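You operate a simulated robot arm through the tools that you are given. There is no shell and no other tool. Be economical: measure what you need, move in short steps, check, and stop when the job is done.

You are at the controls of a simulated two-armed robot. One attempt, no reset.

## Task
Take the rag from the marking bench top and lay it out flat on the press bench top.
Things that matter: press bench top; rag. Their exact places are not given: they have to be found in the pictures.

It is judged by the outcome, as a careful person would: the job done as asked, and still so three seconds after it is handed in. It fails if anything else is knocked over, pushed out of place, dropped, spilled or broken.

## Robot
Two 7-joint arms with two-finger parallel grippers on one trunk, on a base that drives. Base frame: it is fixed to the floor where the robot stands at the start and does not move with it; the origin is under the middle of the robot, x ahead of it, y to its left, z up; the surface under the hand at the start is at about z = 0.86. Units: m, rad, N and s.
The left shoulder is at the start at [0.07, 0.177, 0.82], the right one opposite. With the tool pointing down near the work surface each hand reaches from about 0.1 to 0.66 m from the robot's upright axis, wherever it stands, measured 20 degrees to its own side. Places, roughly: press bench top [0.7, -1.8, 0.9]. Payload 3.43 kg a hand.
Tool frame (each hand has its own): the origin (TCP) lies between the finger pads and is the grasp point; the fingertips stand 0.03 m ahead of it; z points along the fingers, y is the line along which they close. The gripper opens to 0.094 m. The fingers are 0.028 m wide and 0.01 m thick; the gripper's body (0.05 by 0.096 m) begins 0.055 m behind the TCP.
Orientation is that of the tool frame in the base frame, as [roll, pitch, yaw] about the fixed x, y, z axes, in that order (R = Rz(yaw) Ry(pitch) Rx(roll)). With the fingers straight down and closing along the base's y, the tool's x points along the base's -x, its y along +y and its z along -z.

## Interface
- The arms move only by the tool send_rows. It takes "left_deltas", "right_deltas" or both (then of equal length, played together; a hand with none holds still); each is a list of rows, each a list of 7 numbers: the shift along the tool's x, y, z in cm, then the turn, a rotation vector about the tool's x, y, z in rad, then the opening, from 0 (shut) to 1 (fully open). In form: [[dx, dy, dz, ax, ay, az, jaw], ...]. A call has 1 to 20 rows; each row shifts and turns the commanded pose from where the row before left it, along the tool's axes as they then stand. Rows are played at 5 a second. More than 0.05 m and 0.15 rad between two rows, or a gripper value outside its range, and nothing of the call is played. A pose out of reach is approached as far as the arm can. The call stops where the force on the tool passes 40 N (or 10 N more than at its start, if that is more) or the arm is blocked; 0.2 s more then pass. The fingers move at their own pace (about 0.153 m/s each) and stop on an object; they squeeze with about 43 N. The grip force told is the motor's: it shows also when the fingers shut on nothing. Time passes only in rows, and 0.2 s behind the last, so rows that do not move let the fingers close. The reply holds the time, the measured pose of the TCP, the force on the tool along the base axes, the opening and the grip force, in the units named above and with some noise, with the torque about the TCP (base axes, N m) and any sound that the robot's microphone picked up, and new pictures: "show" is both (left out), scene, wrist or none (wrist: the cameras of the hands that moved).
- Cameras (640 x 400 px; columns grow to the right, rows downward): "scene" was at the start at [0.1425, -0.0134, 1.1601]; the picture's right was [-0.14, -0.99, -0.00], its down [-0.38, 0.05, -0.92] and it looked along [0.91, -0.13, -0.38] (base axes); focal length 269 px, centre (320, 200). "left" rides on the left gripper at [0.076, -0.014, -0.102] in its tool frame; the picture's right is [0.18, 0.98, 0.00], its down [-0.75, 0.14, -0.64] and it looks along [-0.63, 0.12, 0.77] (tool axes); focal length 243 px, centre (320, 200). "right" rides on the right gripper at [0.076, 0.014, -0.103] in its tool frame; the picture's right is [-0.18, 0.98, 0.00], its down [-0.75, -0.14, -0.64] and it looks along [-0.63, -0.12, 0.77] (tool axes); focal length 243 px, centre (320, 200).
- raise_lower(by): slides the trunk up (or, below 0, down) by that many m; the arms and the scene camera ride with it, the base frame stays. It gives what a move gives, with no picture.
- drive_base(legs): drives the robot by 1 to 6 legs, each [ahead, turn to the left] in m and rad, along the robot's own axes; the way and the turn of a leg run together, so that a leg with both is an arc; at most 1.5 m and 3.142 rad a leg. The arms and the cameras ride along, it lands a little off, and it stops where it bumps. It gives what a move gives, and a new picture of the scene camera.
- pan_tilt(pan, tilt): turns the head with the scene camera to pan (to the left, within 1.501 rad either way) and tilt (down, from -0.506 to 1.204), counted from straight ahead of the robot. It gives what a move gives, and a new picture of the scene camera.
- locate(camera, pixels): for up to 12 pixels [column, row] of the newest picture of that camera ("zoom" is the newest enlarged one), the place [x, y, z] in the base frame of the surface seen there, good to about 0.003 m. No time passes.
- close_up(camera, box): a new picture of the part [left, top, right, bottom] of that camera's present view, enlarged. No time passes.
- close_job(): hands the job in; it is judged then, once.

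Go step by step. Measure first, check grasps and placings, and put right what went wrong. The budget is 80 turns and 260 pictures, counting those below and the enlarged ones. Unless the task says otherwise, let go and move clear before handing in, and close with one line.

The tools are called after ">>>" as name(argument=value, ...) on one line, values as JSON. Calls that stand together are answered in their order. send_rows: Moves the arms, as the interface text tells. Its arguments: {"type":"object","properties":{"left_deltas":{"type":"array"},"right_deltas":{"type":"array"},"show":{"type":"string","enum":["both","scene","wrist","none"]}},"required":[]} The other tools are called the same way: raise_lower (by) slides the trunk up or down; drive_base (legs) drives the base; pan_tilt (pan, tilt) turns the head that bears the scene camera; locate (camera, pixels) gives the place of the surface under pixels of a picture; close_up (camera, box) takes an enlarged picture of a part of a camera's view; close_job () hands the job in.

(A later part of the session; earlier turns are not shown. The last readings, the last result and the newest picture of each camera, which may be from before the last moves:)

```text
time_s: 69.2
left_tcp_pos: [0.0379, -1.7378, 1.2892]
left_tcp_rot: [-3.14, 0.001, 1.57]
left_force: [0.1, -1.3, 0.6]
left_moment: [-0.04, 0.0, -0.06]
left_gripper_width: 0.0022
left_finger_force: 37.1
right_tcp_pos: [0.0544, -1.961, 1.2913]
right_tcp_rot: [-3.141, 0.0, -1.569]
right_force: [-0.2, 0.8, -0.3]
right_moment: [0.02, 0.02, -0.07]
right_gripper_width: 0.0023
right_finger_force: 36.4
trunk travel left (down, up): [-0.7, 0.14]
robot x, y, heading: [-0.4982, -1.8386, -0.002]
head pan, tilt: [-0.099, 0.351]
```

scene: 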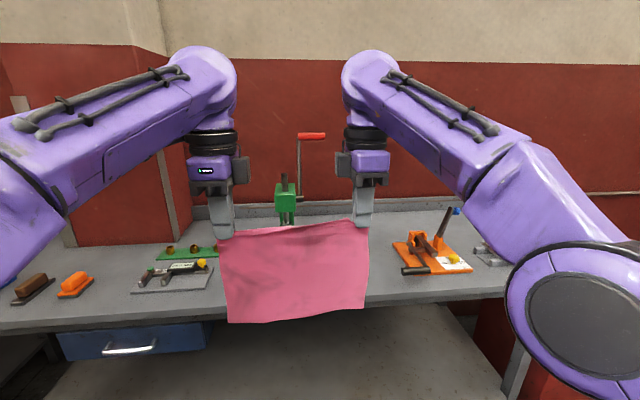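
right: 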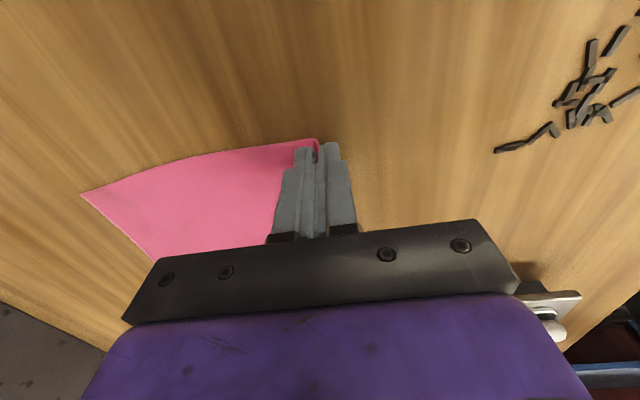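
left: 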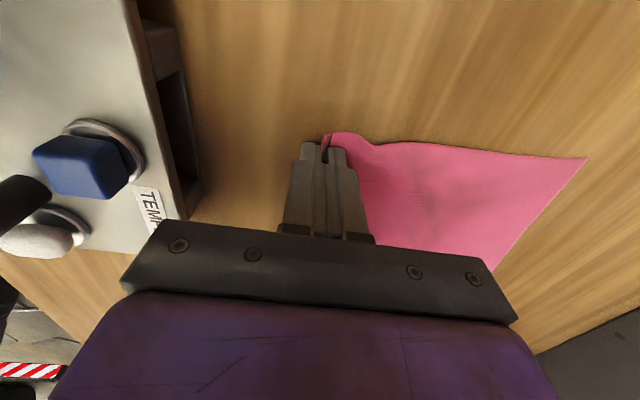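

>>> locate(camera="scene", pixels=[[393, 243], [402, 274], [210, 290], [216, 256], [205, 262], [325, 136], [286, 180], [380, 300], [380, 240], [212, 310], [216, 240], [278, 220]])

>>> close_up(camera="scene", box=[120, 120, 500, 330])

```text
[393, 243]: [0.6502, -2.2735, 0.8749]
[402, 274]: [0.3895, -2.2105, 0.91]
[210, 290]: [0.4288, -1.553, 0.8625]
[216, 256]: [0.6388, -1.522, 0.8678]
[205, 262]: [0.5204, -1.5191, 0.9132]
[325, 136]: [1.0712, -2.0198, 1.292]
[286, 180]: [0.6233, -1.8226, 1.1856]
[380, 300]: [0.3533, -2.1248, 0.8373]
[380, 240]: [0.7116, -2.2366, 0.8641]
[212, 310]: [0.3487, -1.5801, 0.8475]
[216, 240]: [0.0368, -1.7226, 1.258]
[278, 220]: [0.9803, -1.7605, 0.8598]
```

```text
1.68 times, centred on (310, 225) of scene
```

zoom: 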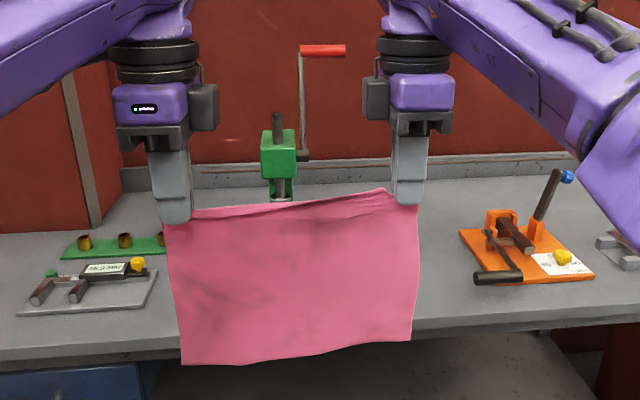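

The gap right of the press (y≈-1.89 to -2.21) looks free. I'll measure the press head, lever and the orange fixture more precisely.

>>> locate(camera="scene", pixels=[[277, 200], [294, 200], [300, 165], [299, 190], [301, 208], [305, 136], [287, 216], [400, 250], [408, 268], [425, 272], [470, 271], [455, 240]])

>>> close_up(camera="scene", box=[260, 120, 340, 230])

```text
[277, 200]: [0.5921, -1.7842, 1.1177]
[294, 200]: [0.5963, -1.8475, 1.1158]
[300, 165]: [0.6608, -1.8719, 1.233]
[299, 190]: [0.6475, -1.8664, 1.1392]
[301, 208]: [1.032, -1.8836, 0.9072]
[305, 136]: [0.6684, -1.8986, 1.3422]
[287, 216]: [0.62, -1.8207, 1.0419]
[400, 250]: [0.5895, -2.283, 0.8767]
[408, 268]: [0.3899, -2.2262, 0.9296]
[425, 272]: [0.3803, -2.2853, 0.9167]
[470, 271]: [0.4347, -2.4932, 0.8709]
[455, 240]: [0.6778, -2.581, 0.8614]
```

```text
3.64 times, centred on (300, 175) of scene
```

zoom: 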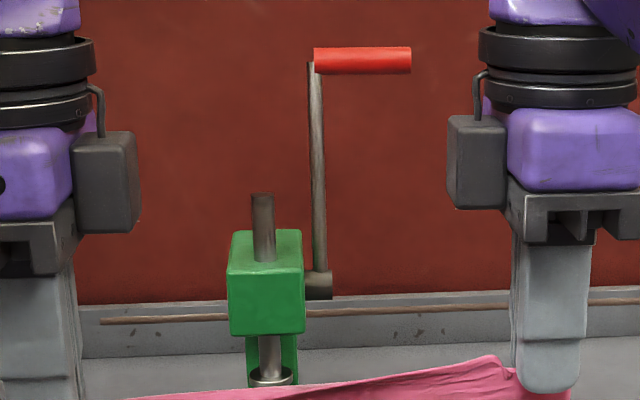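

The press head sits at x≈0.59–0.68, y>-1.87, with the lever at x≈0.66. The orange fixture starts at y≈-2.21. The gap centre is y≈-2.045, so I'll shift 0.195 m right first, then go partway in.

>>> drive_base(legs=[[0, -1.571], [0.195, 0], [0, 1.571], [0.36, 0]])

>>> pan_tilt(pan=0.0, tilt=0.5)

```text
time_s: 80.3
left_tcp_pos: [0.3964, -1.9414, 1.2907]
left_tcp_rot: [3.141, 0.001, 1.56]
left_force: [-0.5, -1.2, 0.2]
left_moment: [-0.02, 0.01, -0.05]
left_gripper_width: 0.0023
left_finger_force: 37.3
right_tcp_pos: [0.4114, -2.1656, 1.2919]
right_tcp_rot: [-3.14, 0.001, -1.583]
right_force: [-0.2, 1.2, -1.5]
right_moment: [0.03, -0.03, -0.02]
right_gripper_width: 0.002
right_finger_force: 36.8
trunk travel left (down, up): [-0.7, 0.14]
robot x, y, heading: [-0.1398, -2.0401, -0.011]
head pan, tilt: [-0.099, 0.351]
```

scene: 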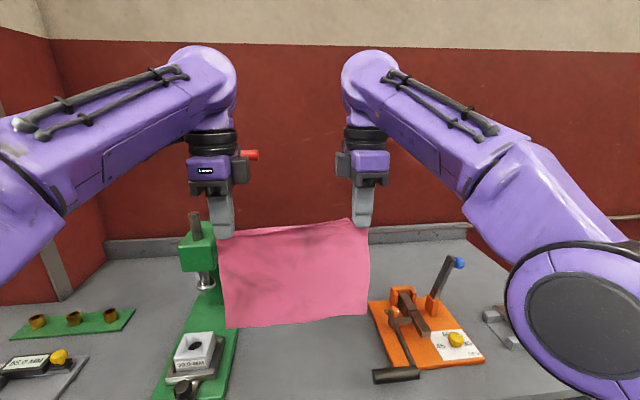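

```text
time_s: 81.0
left_tcp_pos: [0.3993, -1.9425, 1.2893]
left_tcp_rot: [-3.141, 0.001, 1.561]
left_force: [0.9, -0.2, 0.1]
left_moment: [-0.02, -0.03, -0.03]
left_gripper_width: 0.0021
left_finger_force: 37.0
right_tcp_pos: [0.4127, -2.1667, 1.2914]
right_tcp_rot: [3.141, 0.0, -1.582]
right_force: [-0.4, 0.4, -0.4]
right_moment: [0.0, 0.0, -0.04]
right_gripper_width: 0.0022
right_finger_force: 37.4
trunk travel left (down, up): [-0.7, 0.14]
robot x, y, heading: [-0.1421, -2.0399, -0.011]
head pan, tilt: [0.0, 0.499]
```

scene: 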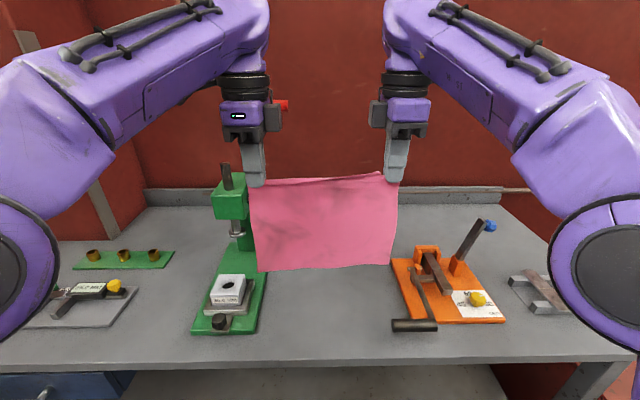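

Now the gap between the green press base and the orange fixture is in plain view, so I'll measure its bounds.

>>> locate(camera="scene", pixels=[[256, 331], [267, 285], [268, 272], [391, 262], [406, 318], [392, 325], [330, 366], [330, 300], [262, 270], [390, 266], [300, 185], [322, 272]])

>>> close_up(camera="scene", box=[180, 160, 480, 370])

```text
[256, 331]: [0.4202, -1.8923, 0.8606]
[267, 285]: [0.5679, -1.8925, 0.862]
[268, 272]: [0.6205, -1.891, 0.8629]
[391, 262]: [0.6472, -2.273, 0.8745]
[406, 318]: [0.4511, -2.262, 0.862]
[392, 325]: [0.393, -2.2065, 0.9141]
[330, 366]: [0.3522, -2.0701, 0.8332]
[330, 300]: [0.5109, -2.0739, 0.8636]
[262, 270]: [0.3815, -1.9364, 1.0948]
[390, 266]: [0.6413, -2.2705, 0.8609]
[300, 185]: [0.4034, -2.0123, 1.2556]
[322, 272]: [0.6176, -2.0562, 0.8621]
```

```text
1.90 times, centred on (330, 265) of scene
```

zoom: 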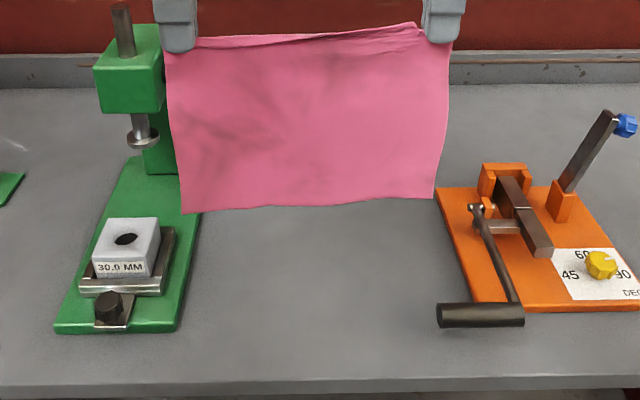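

The gap is 0.37 m wide (y -1.893 to -2.265) and empty behind x≈0.44. I'll tilt both hands fingers-forward by 0.6 rad to keep clear of the press and shift 1.3 cm right, then drive in.

>>> send_rows(left_deltas=[[-0.65, 0, 0, -0.15, 0, 0, 0], [-0.65, 0, 0, -0.15, 0, 0, 0], [0, 0, 0, -0.15, 0, 0, 0], [0, 0, 0, -0.15, 0, 0, 0], [0, 0, 0, 0, 0, 0, 0]], right_deltas=[[0.65, 0, 0, 0.15, 0, 0, 0], [0.65, 0, 0, 0.15, 0, 0, 0], [0, 0, 0, 0.15, 0, 0, 0], [0, 0, 0, 0.15, 0, 0, 0], [0, 0, 0, 0, 0, 0, 0]], show="none")

>>> drive_base(legs=[[0.16, 0]])

```text
time_s: 82.2
left_tcp_pos: [0.3998, -1.9562, 1.2906]
left_tcp_rot: [2.544, 0.004, 1.561]
left_force: [0.9, -0.5, -0.7]
left_moment: [0.0, 0.05, -0.03]
left_gripper_width: 0.0022
left_finger_force: 36.9
right_tcp_pos: [0.4127, -2.1795, 1.2902]
right_tcp_rot: [-2.541, -0.001, -1.58]
right_force: [0.3, 0.4, -0.6]
right_moment: [0.02, 0.05, -0.02]
right_gripper_width: 0.0022
right_finger_force: 37.2
trunk travel left (down, up): [-0.7, 0.14]
robot x, y, heading: [-0.1336, -2.0386, -0.012]
head pan, tilt: [0.0, 0.499]
```

```text
time_s: 83.6
left_tcp_pos: [0.5572, -1.9589, 1.2917]
left_tcp_rot: [2.539, 0.003, 1.558]
left_force: [-0.9, 0.1, 0.1]
left_moment: [-0.01, 0.01, 0.03]
left_gripper_width: 0.0023
left_finger_force: 36.9
right_tcp_pos: [0.5698, -2.1805, 1.292]
right_tcp_rot: [-2.539, -0.001, -1.583]
right_force: [-0.9, 1.3, -0.2]
right_moment: [-0.01, 0.04, -0.06]
right_gripper_width: 0.0022
right_finger_force: 36.9
trunk travel left (down, up): [-0.7, 0.14]
robot x, y, heading: [0.0201, -2.0412, -0.008]
head pan, tilt: [0.0, 0.499]
```

scene: 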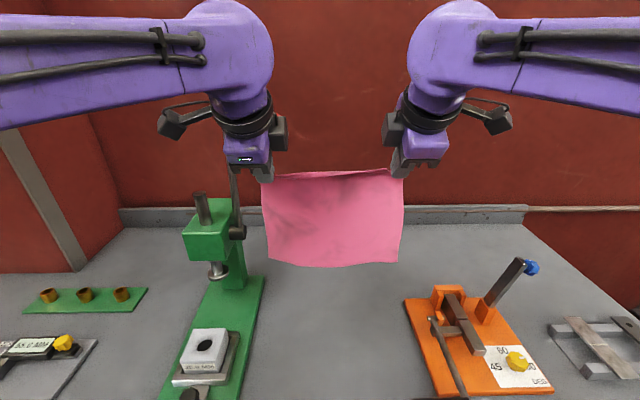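

I'll check how close the left forearm and camera are to the press before lowering.

>>> locate(camera="scene", pixels=[[175, 128], [170, 100], [60, 120], [200, 30], [240, 40], [200, 195], [236, 180], [238, 232], [265, 262], [400, 262], [240, 110], [333, 268]])

```text
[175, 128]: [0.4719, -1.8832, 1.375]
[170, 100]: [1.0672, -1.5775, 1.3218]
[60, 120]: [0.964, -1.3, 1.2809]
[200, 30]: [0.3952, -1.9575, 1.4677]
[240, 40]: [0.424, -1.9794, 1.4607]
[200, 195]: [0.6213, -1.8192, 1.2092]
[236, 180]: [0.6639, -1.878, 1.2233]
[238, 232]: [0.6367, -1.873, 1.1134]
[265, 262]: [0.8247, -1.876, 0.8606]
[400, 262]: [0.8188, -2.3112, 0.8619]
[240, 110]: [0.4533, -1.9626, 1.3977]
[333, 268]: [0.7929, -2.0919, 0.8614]
```

Everything on the left arm stays at x<0.5, clear of the press head (x≥0.59). I'll lower the trunk 0.2.

>>> raise_lower(by=-0.2)

>>> send_rows(left_deltas=[[0, 0, 0, 0, 0, 0, 0]], right_deltas=[[0, 0, 0, 0, 0, 0, 0]], show="both")

```text
time_s: 85.8
left_tcp_pos: [0.5571, -1.9578, 1.0895]
left_tcp_rot: [2.542, 0.003, 1.558]
left_force: [0.5, -0.2, -1.0]
left_moment: [-0.02, 0.04, -0.01]
left_gripper_width: 0.0022
left_finger_force: 37.5
right_tcp_pos: [0.5726, -2.1817, 1.0923]
right_tcp_rot: [-2.542, 0.0, -1.582]
right_force: [-0.2, 0.6, -0.1]
right_moment: [-0.01, 0.02, 0.02]
right_gripper_width: 0.0021
right_finger_force: 37.8
trunk travel left (down, up): [-0.5, 0.34]
robot x, y, heading: [0.0215, -2.0429, -0.013]
head pan, tilt: [0.0, 0.499]
```

```text
time_s: 86.2
left_tcp_pos: [0.559, -1.9588, 1.0913]
left_tcp_rot: [2.542, 0.001, 1.558]
left_force: [0.1, -0.8, 0.0]
left_moment: [0.01, 0.03, 0.0]
left_gripper_width: 0.0021
left_finger_force: 37.2
right_tcp_pos: [0.5724, -2.1813, 1.0922]
right_tcp_rot: [-2.541, 0.0, -1.583]
right_force: [0.2, -1.3, 0.4]
right_moment: [0.04, 0.04, 0.01]
right_gripper_width: 0.002
right_finger_force: 36.5
trunk travel left (down, up): [-0.5, 0.34]
robot x, y, heading: [0.0203, -2.0403, -0.013]
head pan, tilt: [0.0, 0.499]
```

scene: 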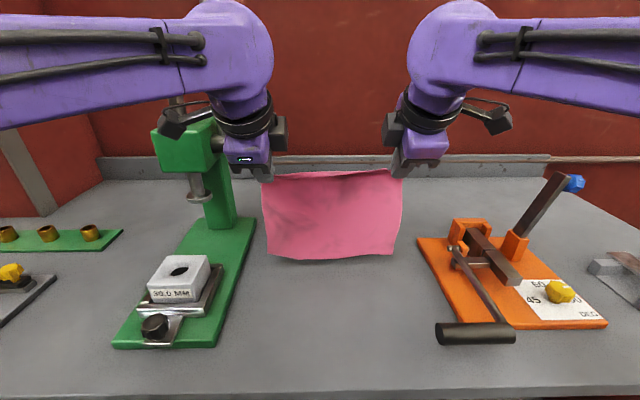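
right: 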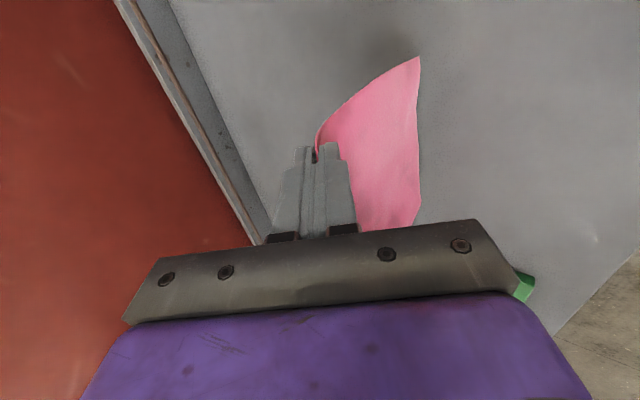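
left: 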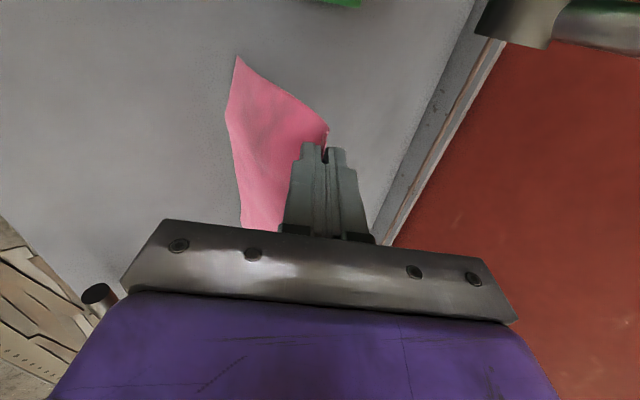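

>>> locate(camera="scene", pixels=[[267, 250], [330, 256], [392, 250], [330, 180], [262, 188], [402, 180], [330, 264]])

```text
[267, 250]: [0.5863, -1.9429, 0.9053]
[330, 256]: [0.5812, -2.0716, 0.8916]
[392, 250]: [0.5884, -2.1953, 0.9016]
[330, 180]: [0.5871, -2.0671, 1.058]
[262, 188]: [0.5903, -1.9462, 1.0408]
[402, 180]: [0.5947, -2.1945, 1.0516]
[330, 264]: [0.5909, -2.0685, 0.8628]
```

The rag's bottom edge hangs at x≈0.587, z≈0.89. I'll move 3 cm forward and lower until the bottom edge just touches.

>>> send_rows(left_deltas=[[0, 1.2375, 0.8475, 0, 0, 0, 0], [0, 1.2375, 0.8475, 0, 0, 0, 0], [0, -0.706, 1.03, 0, 0, 0, 0], [0, -0.706, 1.03, 0, 0, 0, 0], [0, 0, 0, 0, 0, 0, 0], [0, 0, 0, 0, 0, 0, 0]], right_deltas=[[0, -1.2375, 0.8475, 0, 0, 0, 0], [0, -1.2375, 0.8475, 0, 0, 0, 0], [0, 0.706, 1.03, 0, 0, 0, 0], [0, 0.706, 1.03, 0, 0, 0, 0], [0, 0, 0, 0, 0, 0, 0], [0, 0, 0, 0, 0, 0, 0]], show="scene")

>>> locate(camera="scene", pixels=[[272, 250], [330, 250], [390, 248], [330, 255]])

```text
time_s: 87.6
left_tcp_pos: [0.5876, -1.9585, 1.0663]
left_tcp_rot: [2.54, 0.001, 1.558]
left_force: [0.6, 0.9, -0.6]
left_moment: [0.0, 0.02, -0.05]
left_gripper_width: 0.0023
left_finger_force: 37.2
right_tcp_pos: [0.6025, -2.1817, 1.066]
right_tcp_rot: [-2.541, 0.0, -1.583]
right_force: [-0.4, 0.3, -1.0]
right_moment: [0.01, 0.04, -0.03]
right_gripper_width: 0.0024
right_finger_force: 37.0
trunk travel left (down, up): [-0.5, 0.34]
robot x, y, heading: [0.0204, -2.039, -0.012]
head pan, tilt: [0.0, 0.499]
```

scene: 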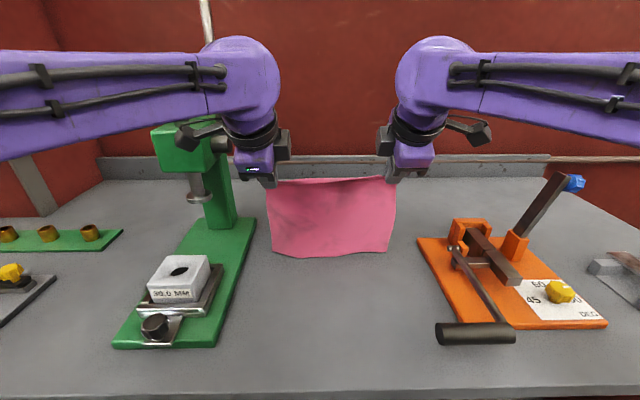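

```text
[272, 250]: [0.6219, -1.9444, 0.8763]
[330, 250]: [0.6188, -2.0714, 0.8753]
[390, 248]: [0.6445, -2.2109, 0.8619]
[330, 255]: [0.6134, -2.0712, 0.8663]
```

The bottom edge is just at the table at x≈0.615. I'll now pull back along an arc while lowering; this is the first half.

>>> send_rows(left_deltas=[[0, -2.164, -0.875, 0, 0, 0, 0], [0, -2.195, -0.776, 0, 0, 0, 0], [0, -2.208, -0.615, 0, 0, 0, 0], [0, -2.262, -0.325, 0, 0, 0, 0], [0, -2.286, -0.026, 0, 0, 0, 0], [0, -2.272, 0.274, 0, 0, 0, 0], [0, 0, 0, 0, 0, 0, 0]], right_deltas=[[0, 2.164, -0.875, 0, 0, 0, 0], [0, 2.195, -0.776, 0, 0, 0, 0], [0, 2.208, -0.615, 0, 0, 0, 0], [0, 2.262, -0.325, 0, 0, 0, 0], [0, 2.286, -0.026, 0, 0, 0, 0], [0, 2.272, 0.274, 0, 0, 0, 0], [0, 0, 0, 0, 0, 0, 0]], show="scene")

>>> close_up(camera="scene", box=[180, 140, 500, 350])

```text
time_s: 89.2
left_tcp_pos: [0.4671, -1.9567, 1.0103]
left_tcp_rot: [2.542, 0.001, 1.558]
left_force: [0.5, -0.8, -0.2]
left_moment: [-0.03, 0.04, -0.03]
left_gripper_width: 0.0024
left_finger_force: 36.8
right_tcp_pos: [0.4782, -2.181, 1.0114]
right_tcp_rot: [-2.543, -0.001, -1.584]
right_force: [-0.5, 0.4, -0.9]
right_moment: [0.01, 0.01, 0.01]
right_gripper_width: 0.0022
right_finger_force: 36.3
trunk travel left (down, up): [-0.5, 0.34]
robot x, y, heading: [0.0198, -2.0356, -0.015]
head pan, tilt: [0.0, 0.499]
```

scene: 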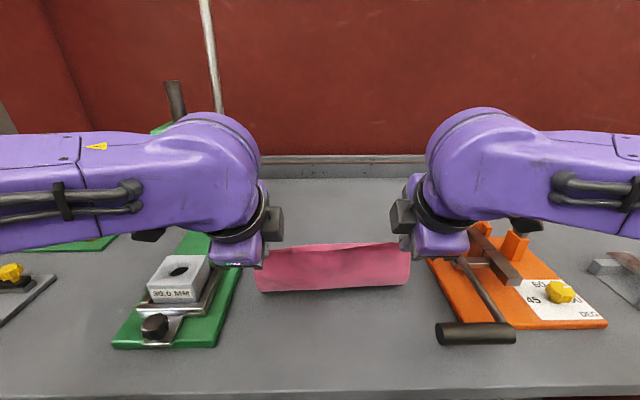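

```text
1.90 times, centred on (340, 245) of scene
```

zoom: 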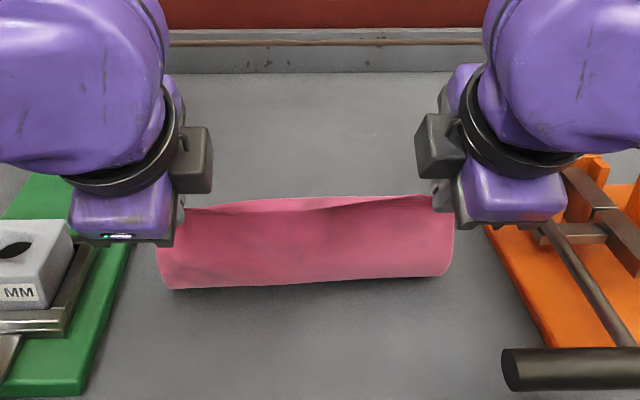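

>>> locate(camera="scene", pixels=[[330, 250], [330, 265], [330, 278], [330, 285], [330, 292], [262, 285], [405, 278], [265, 265]])

>>> close_up(camera="left", box=[0, 0, 640, 400])

>>> close_up(camera="right", box=[0, 0, 640, 400])

```text
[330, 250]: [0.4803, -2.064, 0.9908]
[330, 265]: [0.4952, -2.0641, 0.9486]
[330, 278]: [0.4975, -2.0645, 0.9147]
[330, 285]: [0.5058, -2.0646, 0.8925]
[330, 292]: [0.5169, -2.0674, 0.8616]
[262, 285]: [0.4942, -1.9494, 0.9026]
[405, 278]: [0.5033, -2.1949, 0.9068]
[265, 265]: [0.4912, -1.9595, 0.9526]
```

```text
1.00 times, centred on (320, 200) of left (not enlarged: the box is as wide or as high as the picture)
```

zoom: 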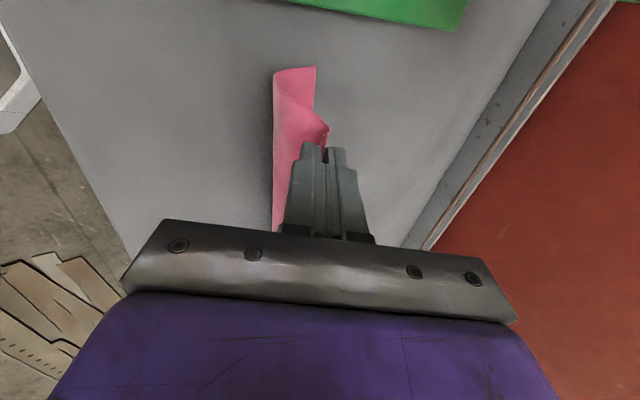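

```text
1.00 times, centred on (320, 200) of right (not enlarged: the box is as wide or as high as the picture)
```

zoom: 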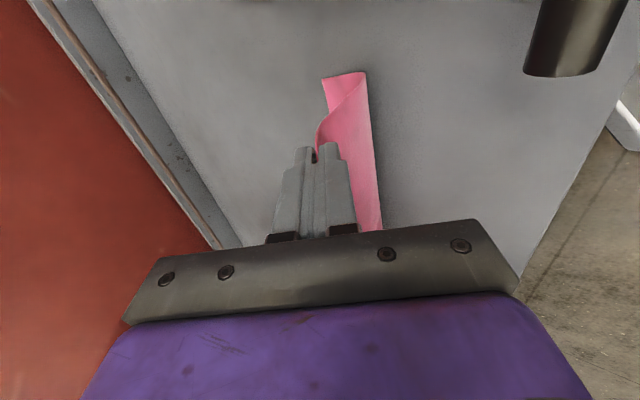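

The bench is slippery: the rag's bottom slid with the hands, leaving a short tail lying forward. I'll lift, go back forward (3 cm further, 1.2 cm right), then come down along a plain diagonal instead.

>>> send_rows(left_deltas=[[0, 1.555, -2.27, 0, 0, 0, 0], [0, 1.555, -2.27, 0, 0, 0, 0], [-0.3, 2.47, 1.7, 0, 0, 0, 0], [-0.3, 2.47, 1.7, 0, 0, 0, 0], [-0.3, 2.47, 1.7, 0, 0, 0, 0], [-0.3, 2.47, 1.7, 0, 0, 0, 0], [0, 2.47, 1.7, 0, 0, 0, 0], [0, 0, 0, 0, 0, 0, 0], [0, 0, 0, 0, 0, 0, 0]], right_deltas=[[0, -1.555, -2.27, 0, 0, 0, 0], [0, -1.555, -2.27, 0, 0, 0, 0], [0.3, -2.47, 1.7, 0, 0, 0, 0], [0.3, -2.47, 1.7, 0, 0, 0, 0], [0.3, -2.47, 1.7, 0, 0, 0, 0], [0.3, -2.47, 1.7, 0, 0, 0, 0], [0, -2.47, 1.7, 0, 0, 0, 0], [0, 0, 0, 0, 0, 0, 0], [0, 0, 0, 0, 0, 0, 0]], show="scene")

>>> locate(camera="scene", pixels=[[276, 240], [330, 240], [386, 240], [330, 248]])

```text
time_s: 91.2
left_tcp_pos: [0.615, -1.9702, 1.0647]
left_tcp_rot: [2.543, 0.002, 1.558]
left_force: [-0.1, -0.1, -0.6]
left_moment: [-0.04, 0.1, 0.0]
left_gripper_width: 0.0024
left_finger_force: 37.2
right_tcp_pos: [0.6281, -2.1938, 1.0645]
right_tcp_rot: [-2.542, 0.001, -1.583]
right_force: [0.3, -0.1, 0.1]
right_moment: [0.04, 0.06, -0.01]
right_gripper_width: 0.0022
right_finger_force: 36.4
trunk travel left (down, up): [-0.5, 0.34]
robot x, y, heading: [0.0208, -2.0372, -0.013]
head pan, tilt: [0.0, 0.499]
```

scene: 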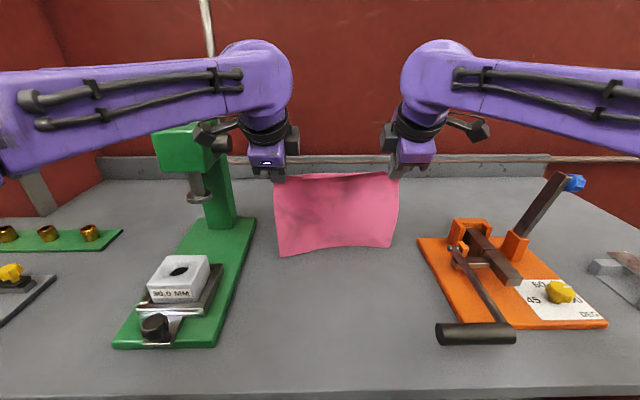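

```text
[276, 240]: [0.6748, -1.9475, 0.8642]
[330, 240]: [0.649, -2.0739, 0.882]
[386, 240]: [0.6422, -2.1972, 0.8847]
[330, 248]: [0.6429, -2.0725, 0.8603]
```

The bottom edge is at x≈0.64 now. I'll start the diagonal descent, about half of it, and check the fold shape.

>>> send_rows(left_deltas=[[0, -1.447, 0.343, 0, 0, 0, 0], [0, -1.447, 0.343, 0, 0, 0, 0], [0, -1.447, 0.343, 0, 0, 0, 0], [0, -1.447, 0.343, 0, 0, 0, 0], [0, -1.447, 0.343, 0, 0, 0, 0], [0, -1.447, 0.343, 0, 0, 0, 0], [0, -1.447, 0.343, 0, 0, 0, 0], [0, 0, 0, 0, 0, 0, 0]], right_deltas=[[0, 1.447, 0.343, 0, 0, 0, 0], [0, 1.447, 0.343, 0, 0, 0, 0], [0, 1.447, 0.343, 0, 0, 0, 0], [0, 1.447, 0.343, 0, 0, 0, 0], [0, 1.447, 0.343, 0, 0, 0, 0], [0, 1.447, 0.343, 0, 0, 0, 0], [0, 1.447, 0.343, 0, 0, 0, 0], [0, 0, 0, 0, 0, 0, 0]], show="both")

>>> locate(camera="scene", pixels=[[330, 220], [330, 232], [330, 242], [330, 250], [330, 258], [330, 265], [330, 272]])

>>> locate(camera="left", pixels=[[310, 75], [285, 75], [275, 150], [320, 110], [300, 70]])

```text
time_s: 93.0
left_tcp_pos: [0.5435, -1.9697, 0.9866]
left_tcp_rot: [2.541, 0.001, 1.562]
left_force: [-0.5, -0.3, -0.5]
left_moment: [0.01, 0.04, 0.03]
left_gripper_width: 0.0023
left_finger_force: 37.2
right_tcp_pos: [0.5565, -2.1944, 0.9899]
right_tcp_rot: [-2.541, 0.0, -1.583]
right_force: [-1.5, 0.4, -0.4]
right_moment: [-0.02, 0.04, 0.01]
right_gripper_width: 0.0022
right_finger_force: 37.2
trunk travel left (down, up): [-0.5, 0.34]
robot x, y, heading: [0.0239, -2.0385, -0.015]
head pan, tilt: [0.0, 0.499]
```

scene: 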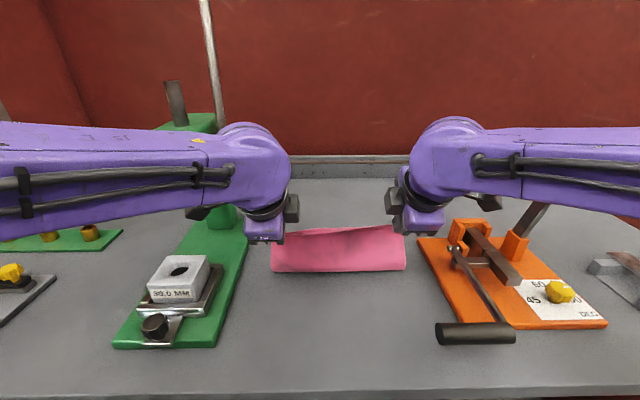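
right: 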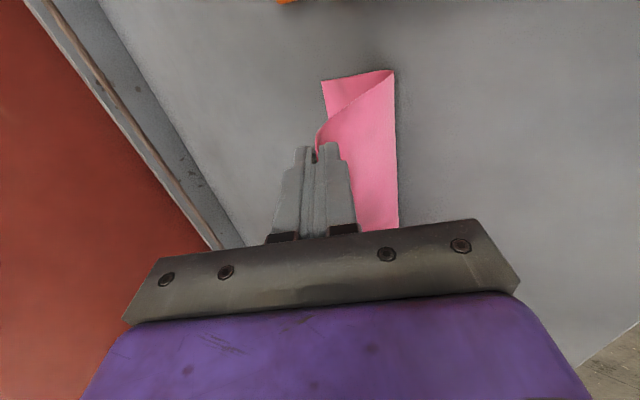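
left: 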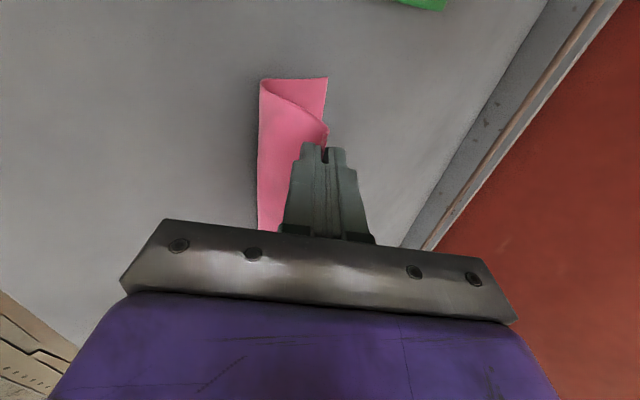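

```text
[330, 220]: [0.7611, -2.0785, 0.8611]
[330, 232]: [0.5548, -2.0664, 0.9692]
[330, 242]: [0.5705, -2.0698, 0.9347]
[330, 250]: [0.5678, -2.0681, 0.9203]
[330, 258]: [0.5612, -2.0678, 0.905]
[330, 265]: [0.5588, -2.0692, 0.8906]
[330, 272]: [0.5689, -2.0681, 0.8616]
```

```text
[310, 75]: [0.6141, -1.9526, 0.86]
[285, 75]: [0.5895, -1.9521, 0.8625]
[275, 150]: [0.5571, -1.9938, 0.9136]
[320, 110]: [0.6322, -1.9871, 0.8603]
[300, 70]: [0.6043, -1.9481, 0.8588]
```

The rag's tail now lies forward on the bench (bend at x≈0.56, far edge ≈0.63). I'll continue pulling back and down, untilting the hands, until the near edge is a few mm above the bench.

>>> send_rows(left_deltas=[[0, -2.077, -0.331, 0, 0, 0, 0], [0, -2.077, -0.331, 0, 0, 0, 0], [0, -2.077, -0.331, 0, 0, 0, 0], [0, -2.077, -0.331, 0, 0, 0, 0], [0, -1.452, 0.617, 0.1, 0, 0, 0], [0, -1.383, 0.761, 0.1, 0, 0, 0], [0, -1.3, 0.894, 0.1, 0, 0, 0], [0, -1.206, 1.018, 0.1, 0, 0, 0], [0, 0, 0, 0, 0, 0, 0]], right_deltas=[[0, 2.077, -0.331, 0, 0, 0, 0], [0, 2.077, -0.331, 0, 0, 0, 0], [0, 2.077, -0.331, 0, 0, 0, 0], [0, 2.077, -0.331, 0, 0, 0, 0], [0, 1.452, 0.675, -0.1, 0, 0, 0], [0, 1.383, 0.82, -0.1, 0, 0, 0], [0, 1.3, 0.95, -0.1, 0, 0, 0], [0, 1.206, 1.08, -0.1, 0, 0, 0], [0, 0, 0, 0, 0, 0, 0]], show="both")

```text
time_s: 95.0
left_tcp_pos: [0.4334, -1.9696, 0.8979]
left_tcp_rot: [2.943, 0.003, 1.561]
left_force: [0.1, -0.8, -0.8]
left_moment: [0.0, 0.0, -0.02]
left_gripper_width: 0.0023
left_finger_force: 37.2
right_tcp_pos: [0.4474, -2.191, 0.8982]
right_tcp_rot: [-2.941, 0.0, -1.583]
right_force: [0.4, 0.0, -0.3]
right_moment: [0.0, -0.04, -0.02]
right_gripper_width: 0.0022
right_finger_force: 37.4
trunk travel left (down, up): [-0.5, 0.34]
robot x, y, heading: [0.0178, -2.0425, -0.013]
head pan, tilt: [0.0, 0.499]
```

scene: 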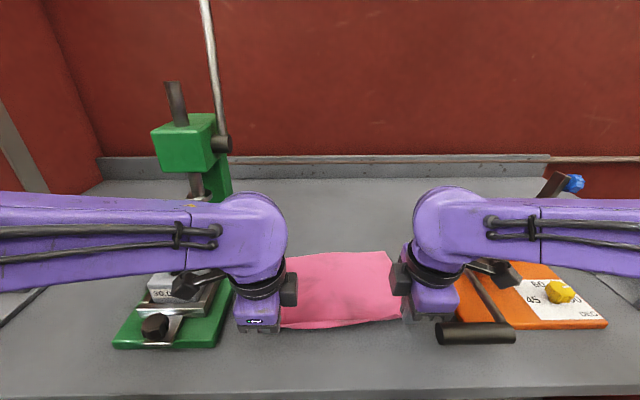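
right: 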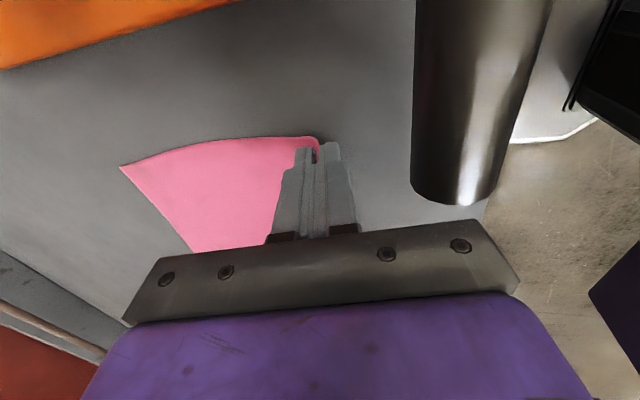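
left: 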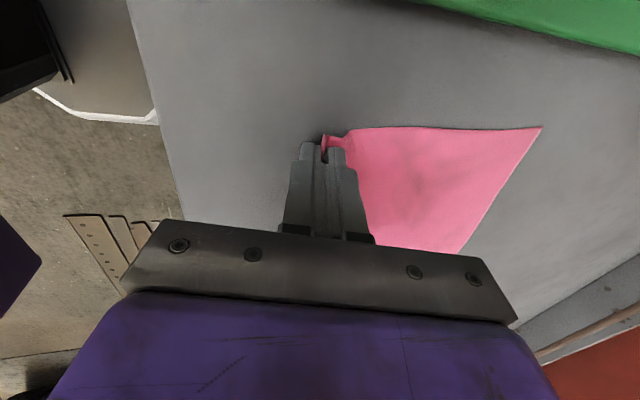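

The rag lies flat with only the pinched near corners still held, about 8 mm above the bench. I'll tension it a hair, open, and rise straight up.

>>> send_rows(left_deltas=[[0, -0.45, 0.2, 0, 0, 0, 0], [0, 0, 0, 0, 0, 0, 0], [0, 0, 0, 0, 0, 0, 0.1], [0, 0, 0, 0, 0, 0, 0.2], [0, 0, 0, 0, 0, 0, 0.3], [0, 0, 0, 0, 0, 0, 0.3]], right_deltas=[[0, 0.45, 0.2, 0, 0, 0, 0], [0, 0, 0, 0, 0, 0, 0], [0, 0, 0, 0, 0, 0, 0.1], [0, 0, 0, 0, 0, 0, 0.2], [0, 0, 0, 0, 0, 0, 0.3], [0, 0, 0, 0, 0, 0, 0.3]], show="wrist")

```text
time_s: 96.4
left_tcp_pos: [0.43, -1.9688, 0.8946]
left_tcp_rot: [2.94, 0.003, 1.558]
left_force: [0.7, 0.2, -0.1]
left_moment: [0.0, -0.03, -0.04]
left_gripper_width: 0.0281
left_finger_force: 0.1
right_tcp_pos: [0.445, -2.1923, 0.8939]
right_tcp_rot: [-2.941, 0.0, -1.583]
right_force: [1.0, -1.2, 3.4]
right_moment: [0.0, 0.0, -0.01]
right_gripper_width: 0.0273
right_finger_force: 0.0
trunk travel left (down, up): [-0.5, 0.34]
robot x, y, heading: [0.0204, -2.0412, -0.011]
head pan, tilt: [0.0, 0.499]
```

right: 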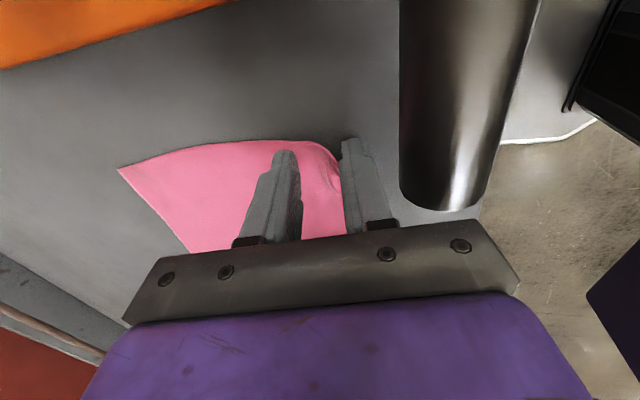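
left: 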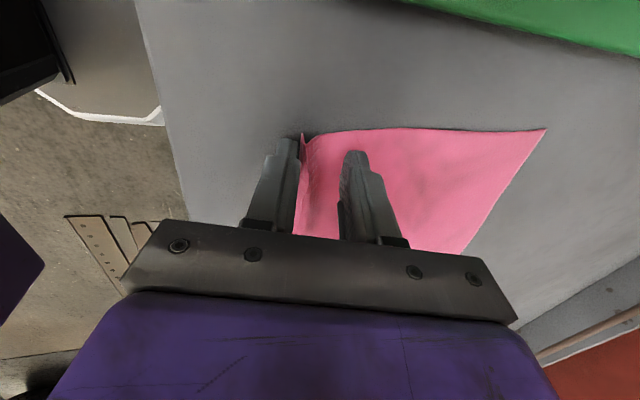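

The near edge is released but leans up against the outer fingers. I'll withdraw along the tool axis (up and back) and look.

>>> send_rows(left_deltas=[[0, 0, -0.7, 0, 0, 0, 0.45], [0, 0, -1.5, 0, 0, 0, 0.45], [0, 0, -3, 0, 0, 0, 0.45], [0, 0, -4, 0, 0, 0, 0.45], [0, 0, -4, 0, 0, 0, 0.45], [0, 0, 0, 0, 0, 0, 0.45]], right_deltas=[[0, 0, -0.7, 0, 0, 0, 0.45], [0, 0, -1.5, 0, 0, 0, 0.45], [0, 0, -3, 0, 0, 0, 0.45], [0, 0, -4, 0, 0, 0, 0.45], [0, 0, -4, 0, 0, 0, 0.45], [0, 0, 0, 0, 0, 0, 0.45]], show="both")

```text
time_s: 97.3
left_tcp_pos: [0.4144, -1.9682, 0.9658]
left_tcp_rot: [2.939, 0.001, 1.559]
left_force: [-0.4, -0.6, 0.2]
left_moment: [0.01, 0.0, -0.01]
left_gripper_width: 0.042
left_finger_force: 0.0
right_tcp_pos: [0.4296, -2.1932, 0.9638]
right_tcp_rot: [-2.938, 0.001, -1.586]
right_force: [0.4, 0.3, 1.0]
right_moment: [-0.03, -0.01, 0.01]
right_gripper_width: 0.0423
right_finger_force: 0.1
trunk travel left (down, up): [-0.5, 0.34]
robot x, y, heading: [0.0229, -2.0409, -0.007]
head pan, tilt: [0.0, 0.499]
stopped in row 4 (right hand): the force on the tool passed its limit at 43 N (the readings are from after the stop); the commanded pose is now the measured one
```

scene: 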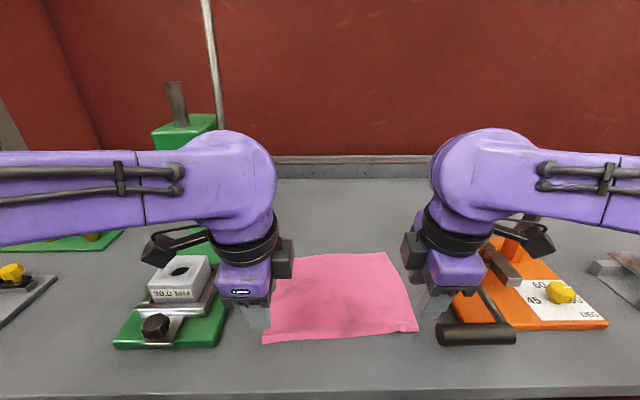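
right: 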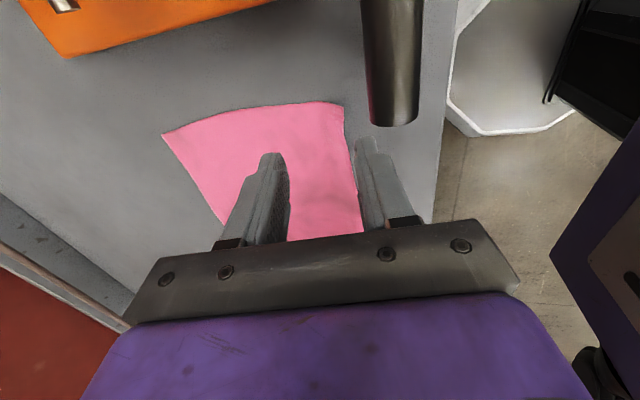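
left: 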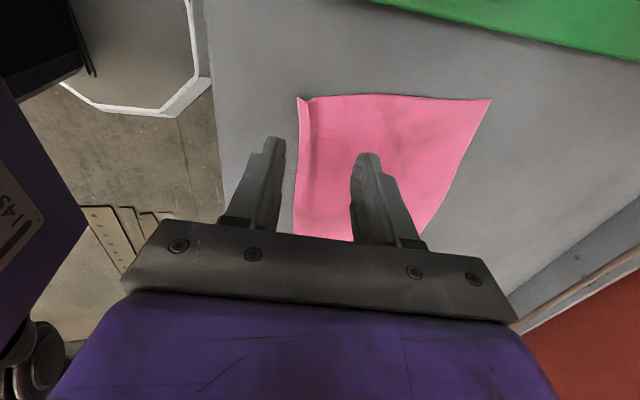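

The rag is lying flat, but the right hand met 43 N while rising. It may have touched the orange fixture's upright lever, so I'm looking closely before moving.

>>> close_up(camera="scene", box=[390, 130, 630, 350])

>>> locate(camera="scene", pixels=[[540, 240], [530, 218], [515, 225], [505, 265], [486, 300], [495, 325], [440, 335], [445, 300], [606, 322], [560, 290], [500, 245], [445, 275]])

```text
1.82 times, centred on (510, 240) of scene
```

zoom: 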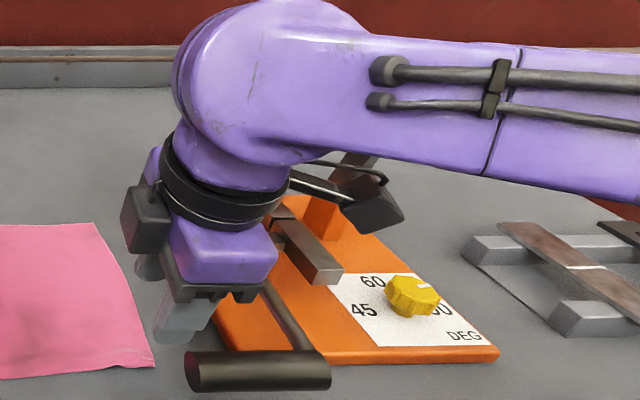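

```text
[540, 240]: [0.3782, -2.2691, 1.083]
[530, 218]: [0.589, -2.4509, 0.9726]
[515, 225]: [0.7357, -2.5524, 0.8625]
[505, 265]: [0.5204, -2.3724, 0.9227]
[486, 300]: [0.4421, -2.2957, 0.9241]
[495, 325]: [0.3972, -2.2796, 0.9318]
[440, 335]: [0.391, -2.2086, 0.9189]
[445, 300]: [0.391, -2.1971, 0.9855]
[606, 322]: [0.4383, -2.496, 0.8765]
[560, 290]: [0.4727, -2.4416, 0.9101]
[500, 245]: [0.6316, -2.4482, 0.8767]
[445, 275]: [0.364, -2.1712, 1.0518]
```

The orange fixture hasn't moved: its handle end is still at (0.391,-2.208) and its corner pixel is unchanged. The right gripper is right beside that handle, so I'll shift it 2.5 cm left, away from the handle, then rise straight up.

>>> send_rows(right_deltas=[[-0.8, 0, 0, 0, 0, 0, 0.45], [-0.8, 0, 0, 0, 0, 0, 0.45], [-0.9, 0, 0, 0, 0, 0, 0.45], [0, 0, 0, 0, 0, 0, 0.45]], show="both")

```text
time_s: 98.3
left_tcp_pos: [0.417, -1.9677, 0.9661]
left_tcp_rot: [2.941, 0.002, 1.559]
left_force: [-0.7, 0.0, 0.3]
left_moment: [0.02, -0.01, 0.0]
left_gripper_width: 0.0424
left_finger_force: 0.2
right_tcp_pos: [0.4308, -2.1687, 0.9629]
right_tcp_rot: [-2.939, -0.002, -1.586]
right_force: [-0.3, 0.5, -0.4]
right_moment: [-0.05, 0.01, 0.01]
right_gripper_width: 0.0422
right_finger_force: 0.1
trunk travel left (down, up): [-0.5, 0.34]
robot x, y, heading: [0.02, -2.0389, -0.006]
head pan, tilt: [0.0, 0.499]
```

scene: 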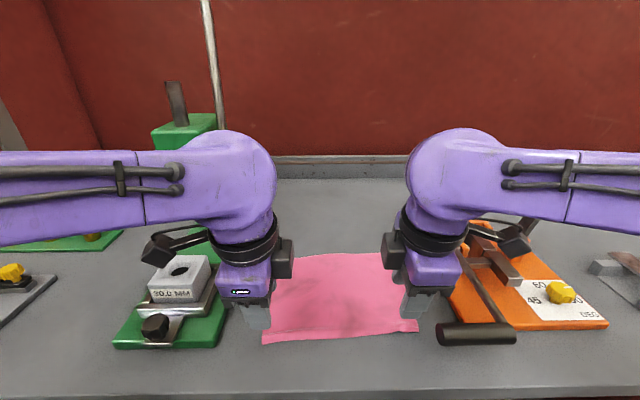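
right: 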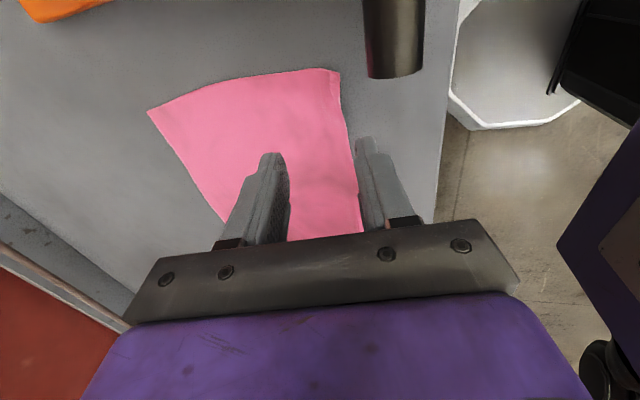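

The right hand is free and the fixture is where it was. Now straight up with the trunk, then back away and inspect.

>>> raise_lower(by=0.25)

>>> drive_base(legs=[[-0.35, 0]])

>>> close_up(camera="scene", box=[160, 180, 520, 400])

```text
time_s: 100.9
left_tcp_pos: [0.4159, -1.9674, 1.2157]
left_tcp_rot: [2.944, 0.002, 1.561]
left_force: [0.0, 0.1, -0.7]
left_moment: [-0.01, 0.0, 0.0]
left_gripper_width: 0.0421
left_finger_force: 0.1
right_tcp_pos: [0.431, -2.1673, 1.2131]
right_tcp_rot: [-2.941, -0.001, -1.585]
right_force: [-0.4, -0.4, -0.4]
right_moment: [0.03, -0.03, 0.0]
right_gripper_width: 0.0419
right_finger_force: 0.2
trunk travel left (down, up): [-0.75, 0.09]
robot x, y, heading: [0.0238, -2.0431, -0.01]
head pan, tilt: [0.0, 0.499]
```

```text
time_s: 103.2
left_tcp_pos: [0.0641, -1.9624, 1.2158]
left_tcp_rot: [2.943, 0.0, 1.562]
left_force: [0.9, 0.1, 0.3]
left_moment: [-0.02, -0.01, -0.03]
left_gripper_width: 0.0423
left_finger_force: 0.0
right_tcp_pos: [0.0814, -2.1636, 1.2126]
right_tcp_rot: [-2.942, -0.002, -1.583]
right_force: [0.4, 0.4, 1.0]
right_moment: [-0.01, 0.03, -0.03]
right_gripper_width: 0.0425
right_finger_force: 0.0
trunk travel left (down, up): [-0.75, 0.09]
robot x, y, heading: [-0.3342, -2.0341, -0.004]
head pan, tilt: [0.0, 0.499]
```

scene: 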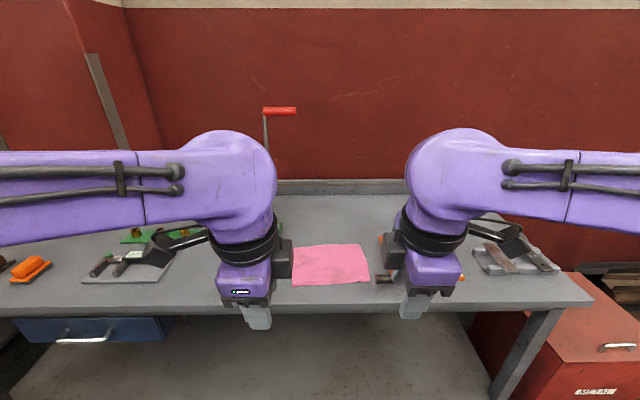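

```text
1.78 times, centred on (340, 290) of scene
```

zoom: 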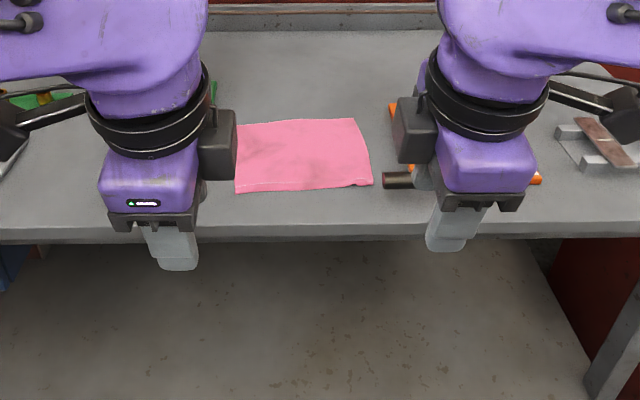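

>>> close_up(camera="scene", box=[285, 235, 385, 297])

>>> locate(camera="scene", pixels=[[294, 285], [368, 280], [330, 284], [361, 246], [295, 249], [330, 262], [310, 270], [345, 255], [300, 281], [362, 278]])

```text
6.40 times, centred on (335, 266) of scene
```

zoom: 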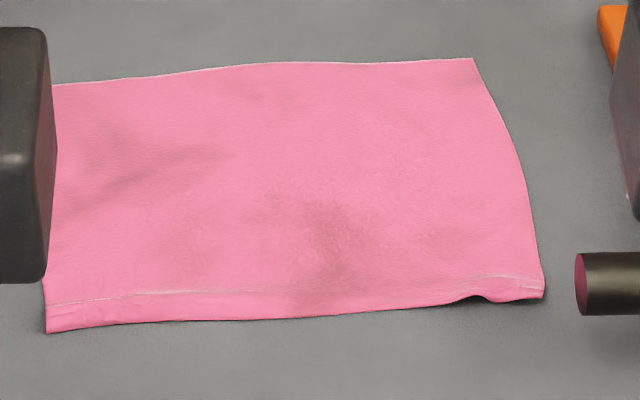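

```text
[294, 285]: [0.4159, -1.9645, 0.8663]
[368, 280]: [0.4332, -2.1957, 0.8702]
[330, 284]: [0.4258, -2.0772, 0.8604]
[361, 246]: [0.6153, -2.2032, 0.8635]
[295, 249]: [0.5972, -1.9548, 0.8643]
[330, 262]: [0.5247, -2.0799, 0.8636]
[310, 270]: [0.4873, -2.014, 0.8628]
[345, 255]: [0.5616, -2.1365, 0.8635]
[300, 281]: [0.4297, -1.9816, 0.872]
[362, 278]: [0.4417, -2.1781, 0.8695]
```

The rag is spread to its full 0.19 × 0.25 m, flat within a few mm, with just a faint crease at the near edge. One last check that the orange fixture is unmoved.

>>> drive_base(legs=[[-0.2, 0], [0, -0.45]])

>>> pan_tilt(pan=0.45, tilt=0.45)

>>> close_up(camera="scene", box=[200, 150, 500, 340])

```text
time_s: 106.1
left_tcp_pos: [-0.1391, -2.1418, 1.2153]
left_tcp_rot: [2.942, 0.002, 1.108]
left_force: [-0.5, -0.1, -0.2]
left_moment: [0.01, 0.03, -0.03]
left_gripper_width: 0.042
left_finger_force: 0.1
right_tcp_pos: [-0.2133, -2.329, 1.2123]
right_tcp_rot: [-2.939, 0.0, -2.038]
right_force: [1.3, -0.9, -0.2]
right_moment: [0.0, 0.01, 0.05]
right_gripper_width: 0.0423
right_finger_force: 0.1
trunk travel left (down, up): [-0.75, 0.09]
robot x, y, heading: [-0.5274, -2.0345, -0.465]
head pan, tilt: [0.0, 0.499]
```

scene: 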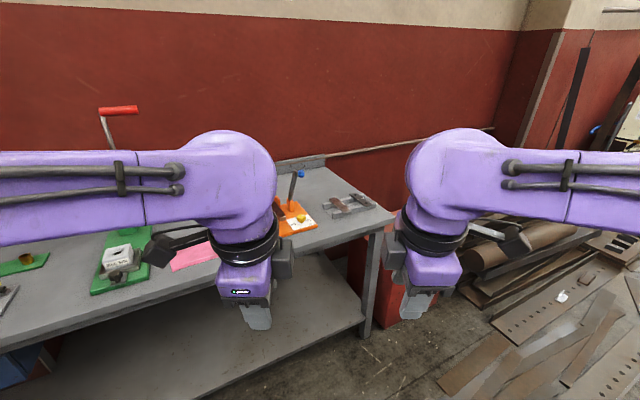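

```text
time_s: 107.0
left_tcp_pos: [-0.14, -2.1413, 1.2147]
left_tcp_rot: [2.941, 0.001, 1.109]
left_force: [0.2, 0.3, -0.2]
left_moment: [-0.01, 0.02, 0.01]
left_gripper_width: 0.0425
left_finger_force: 0.1
right_tcp_pos: [-0.2126, -2.3284, 1.2123]
right_tcp_rot: [-2.939, -0.002, -2.036]
right_force: [0.0, -0.2, -0.2]
right_moment: [-0.01, -0.02, 0.01]
right_gripper_width: 0.0422
right_finger_force: 0.0
trunk travel left (down, up): [-0.75, 0.09]
robot x, y, heading: [-0.5273, -2.0371, -0.462]
head pan, tilt: [0.45, 0.45]
```

scene: 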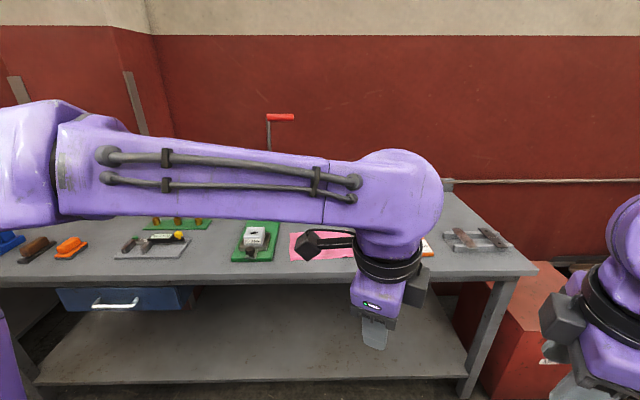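

```text
2.11 times, centred on (350, 245) of scene
```

zoom: 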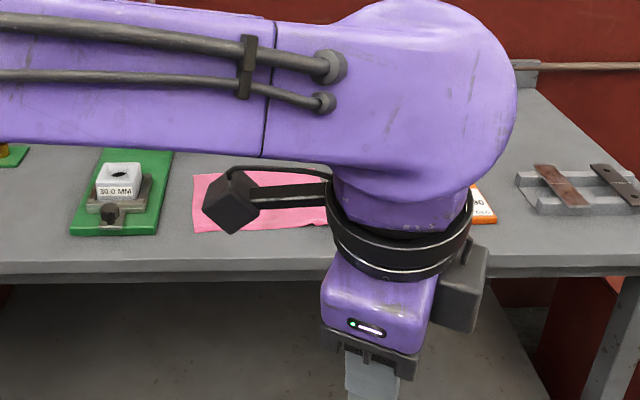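

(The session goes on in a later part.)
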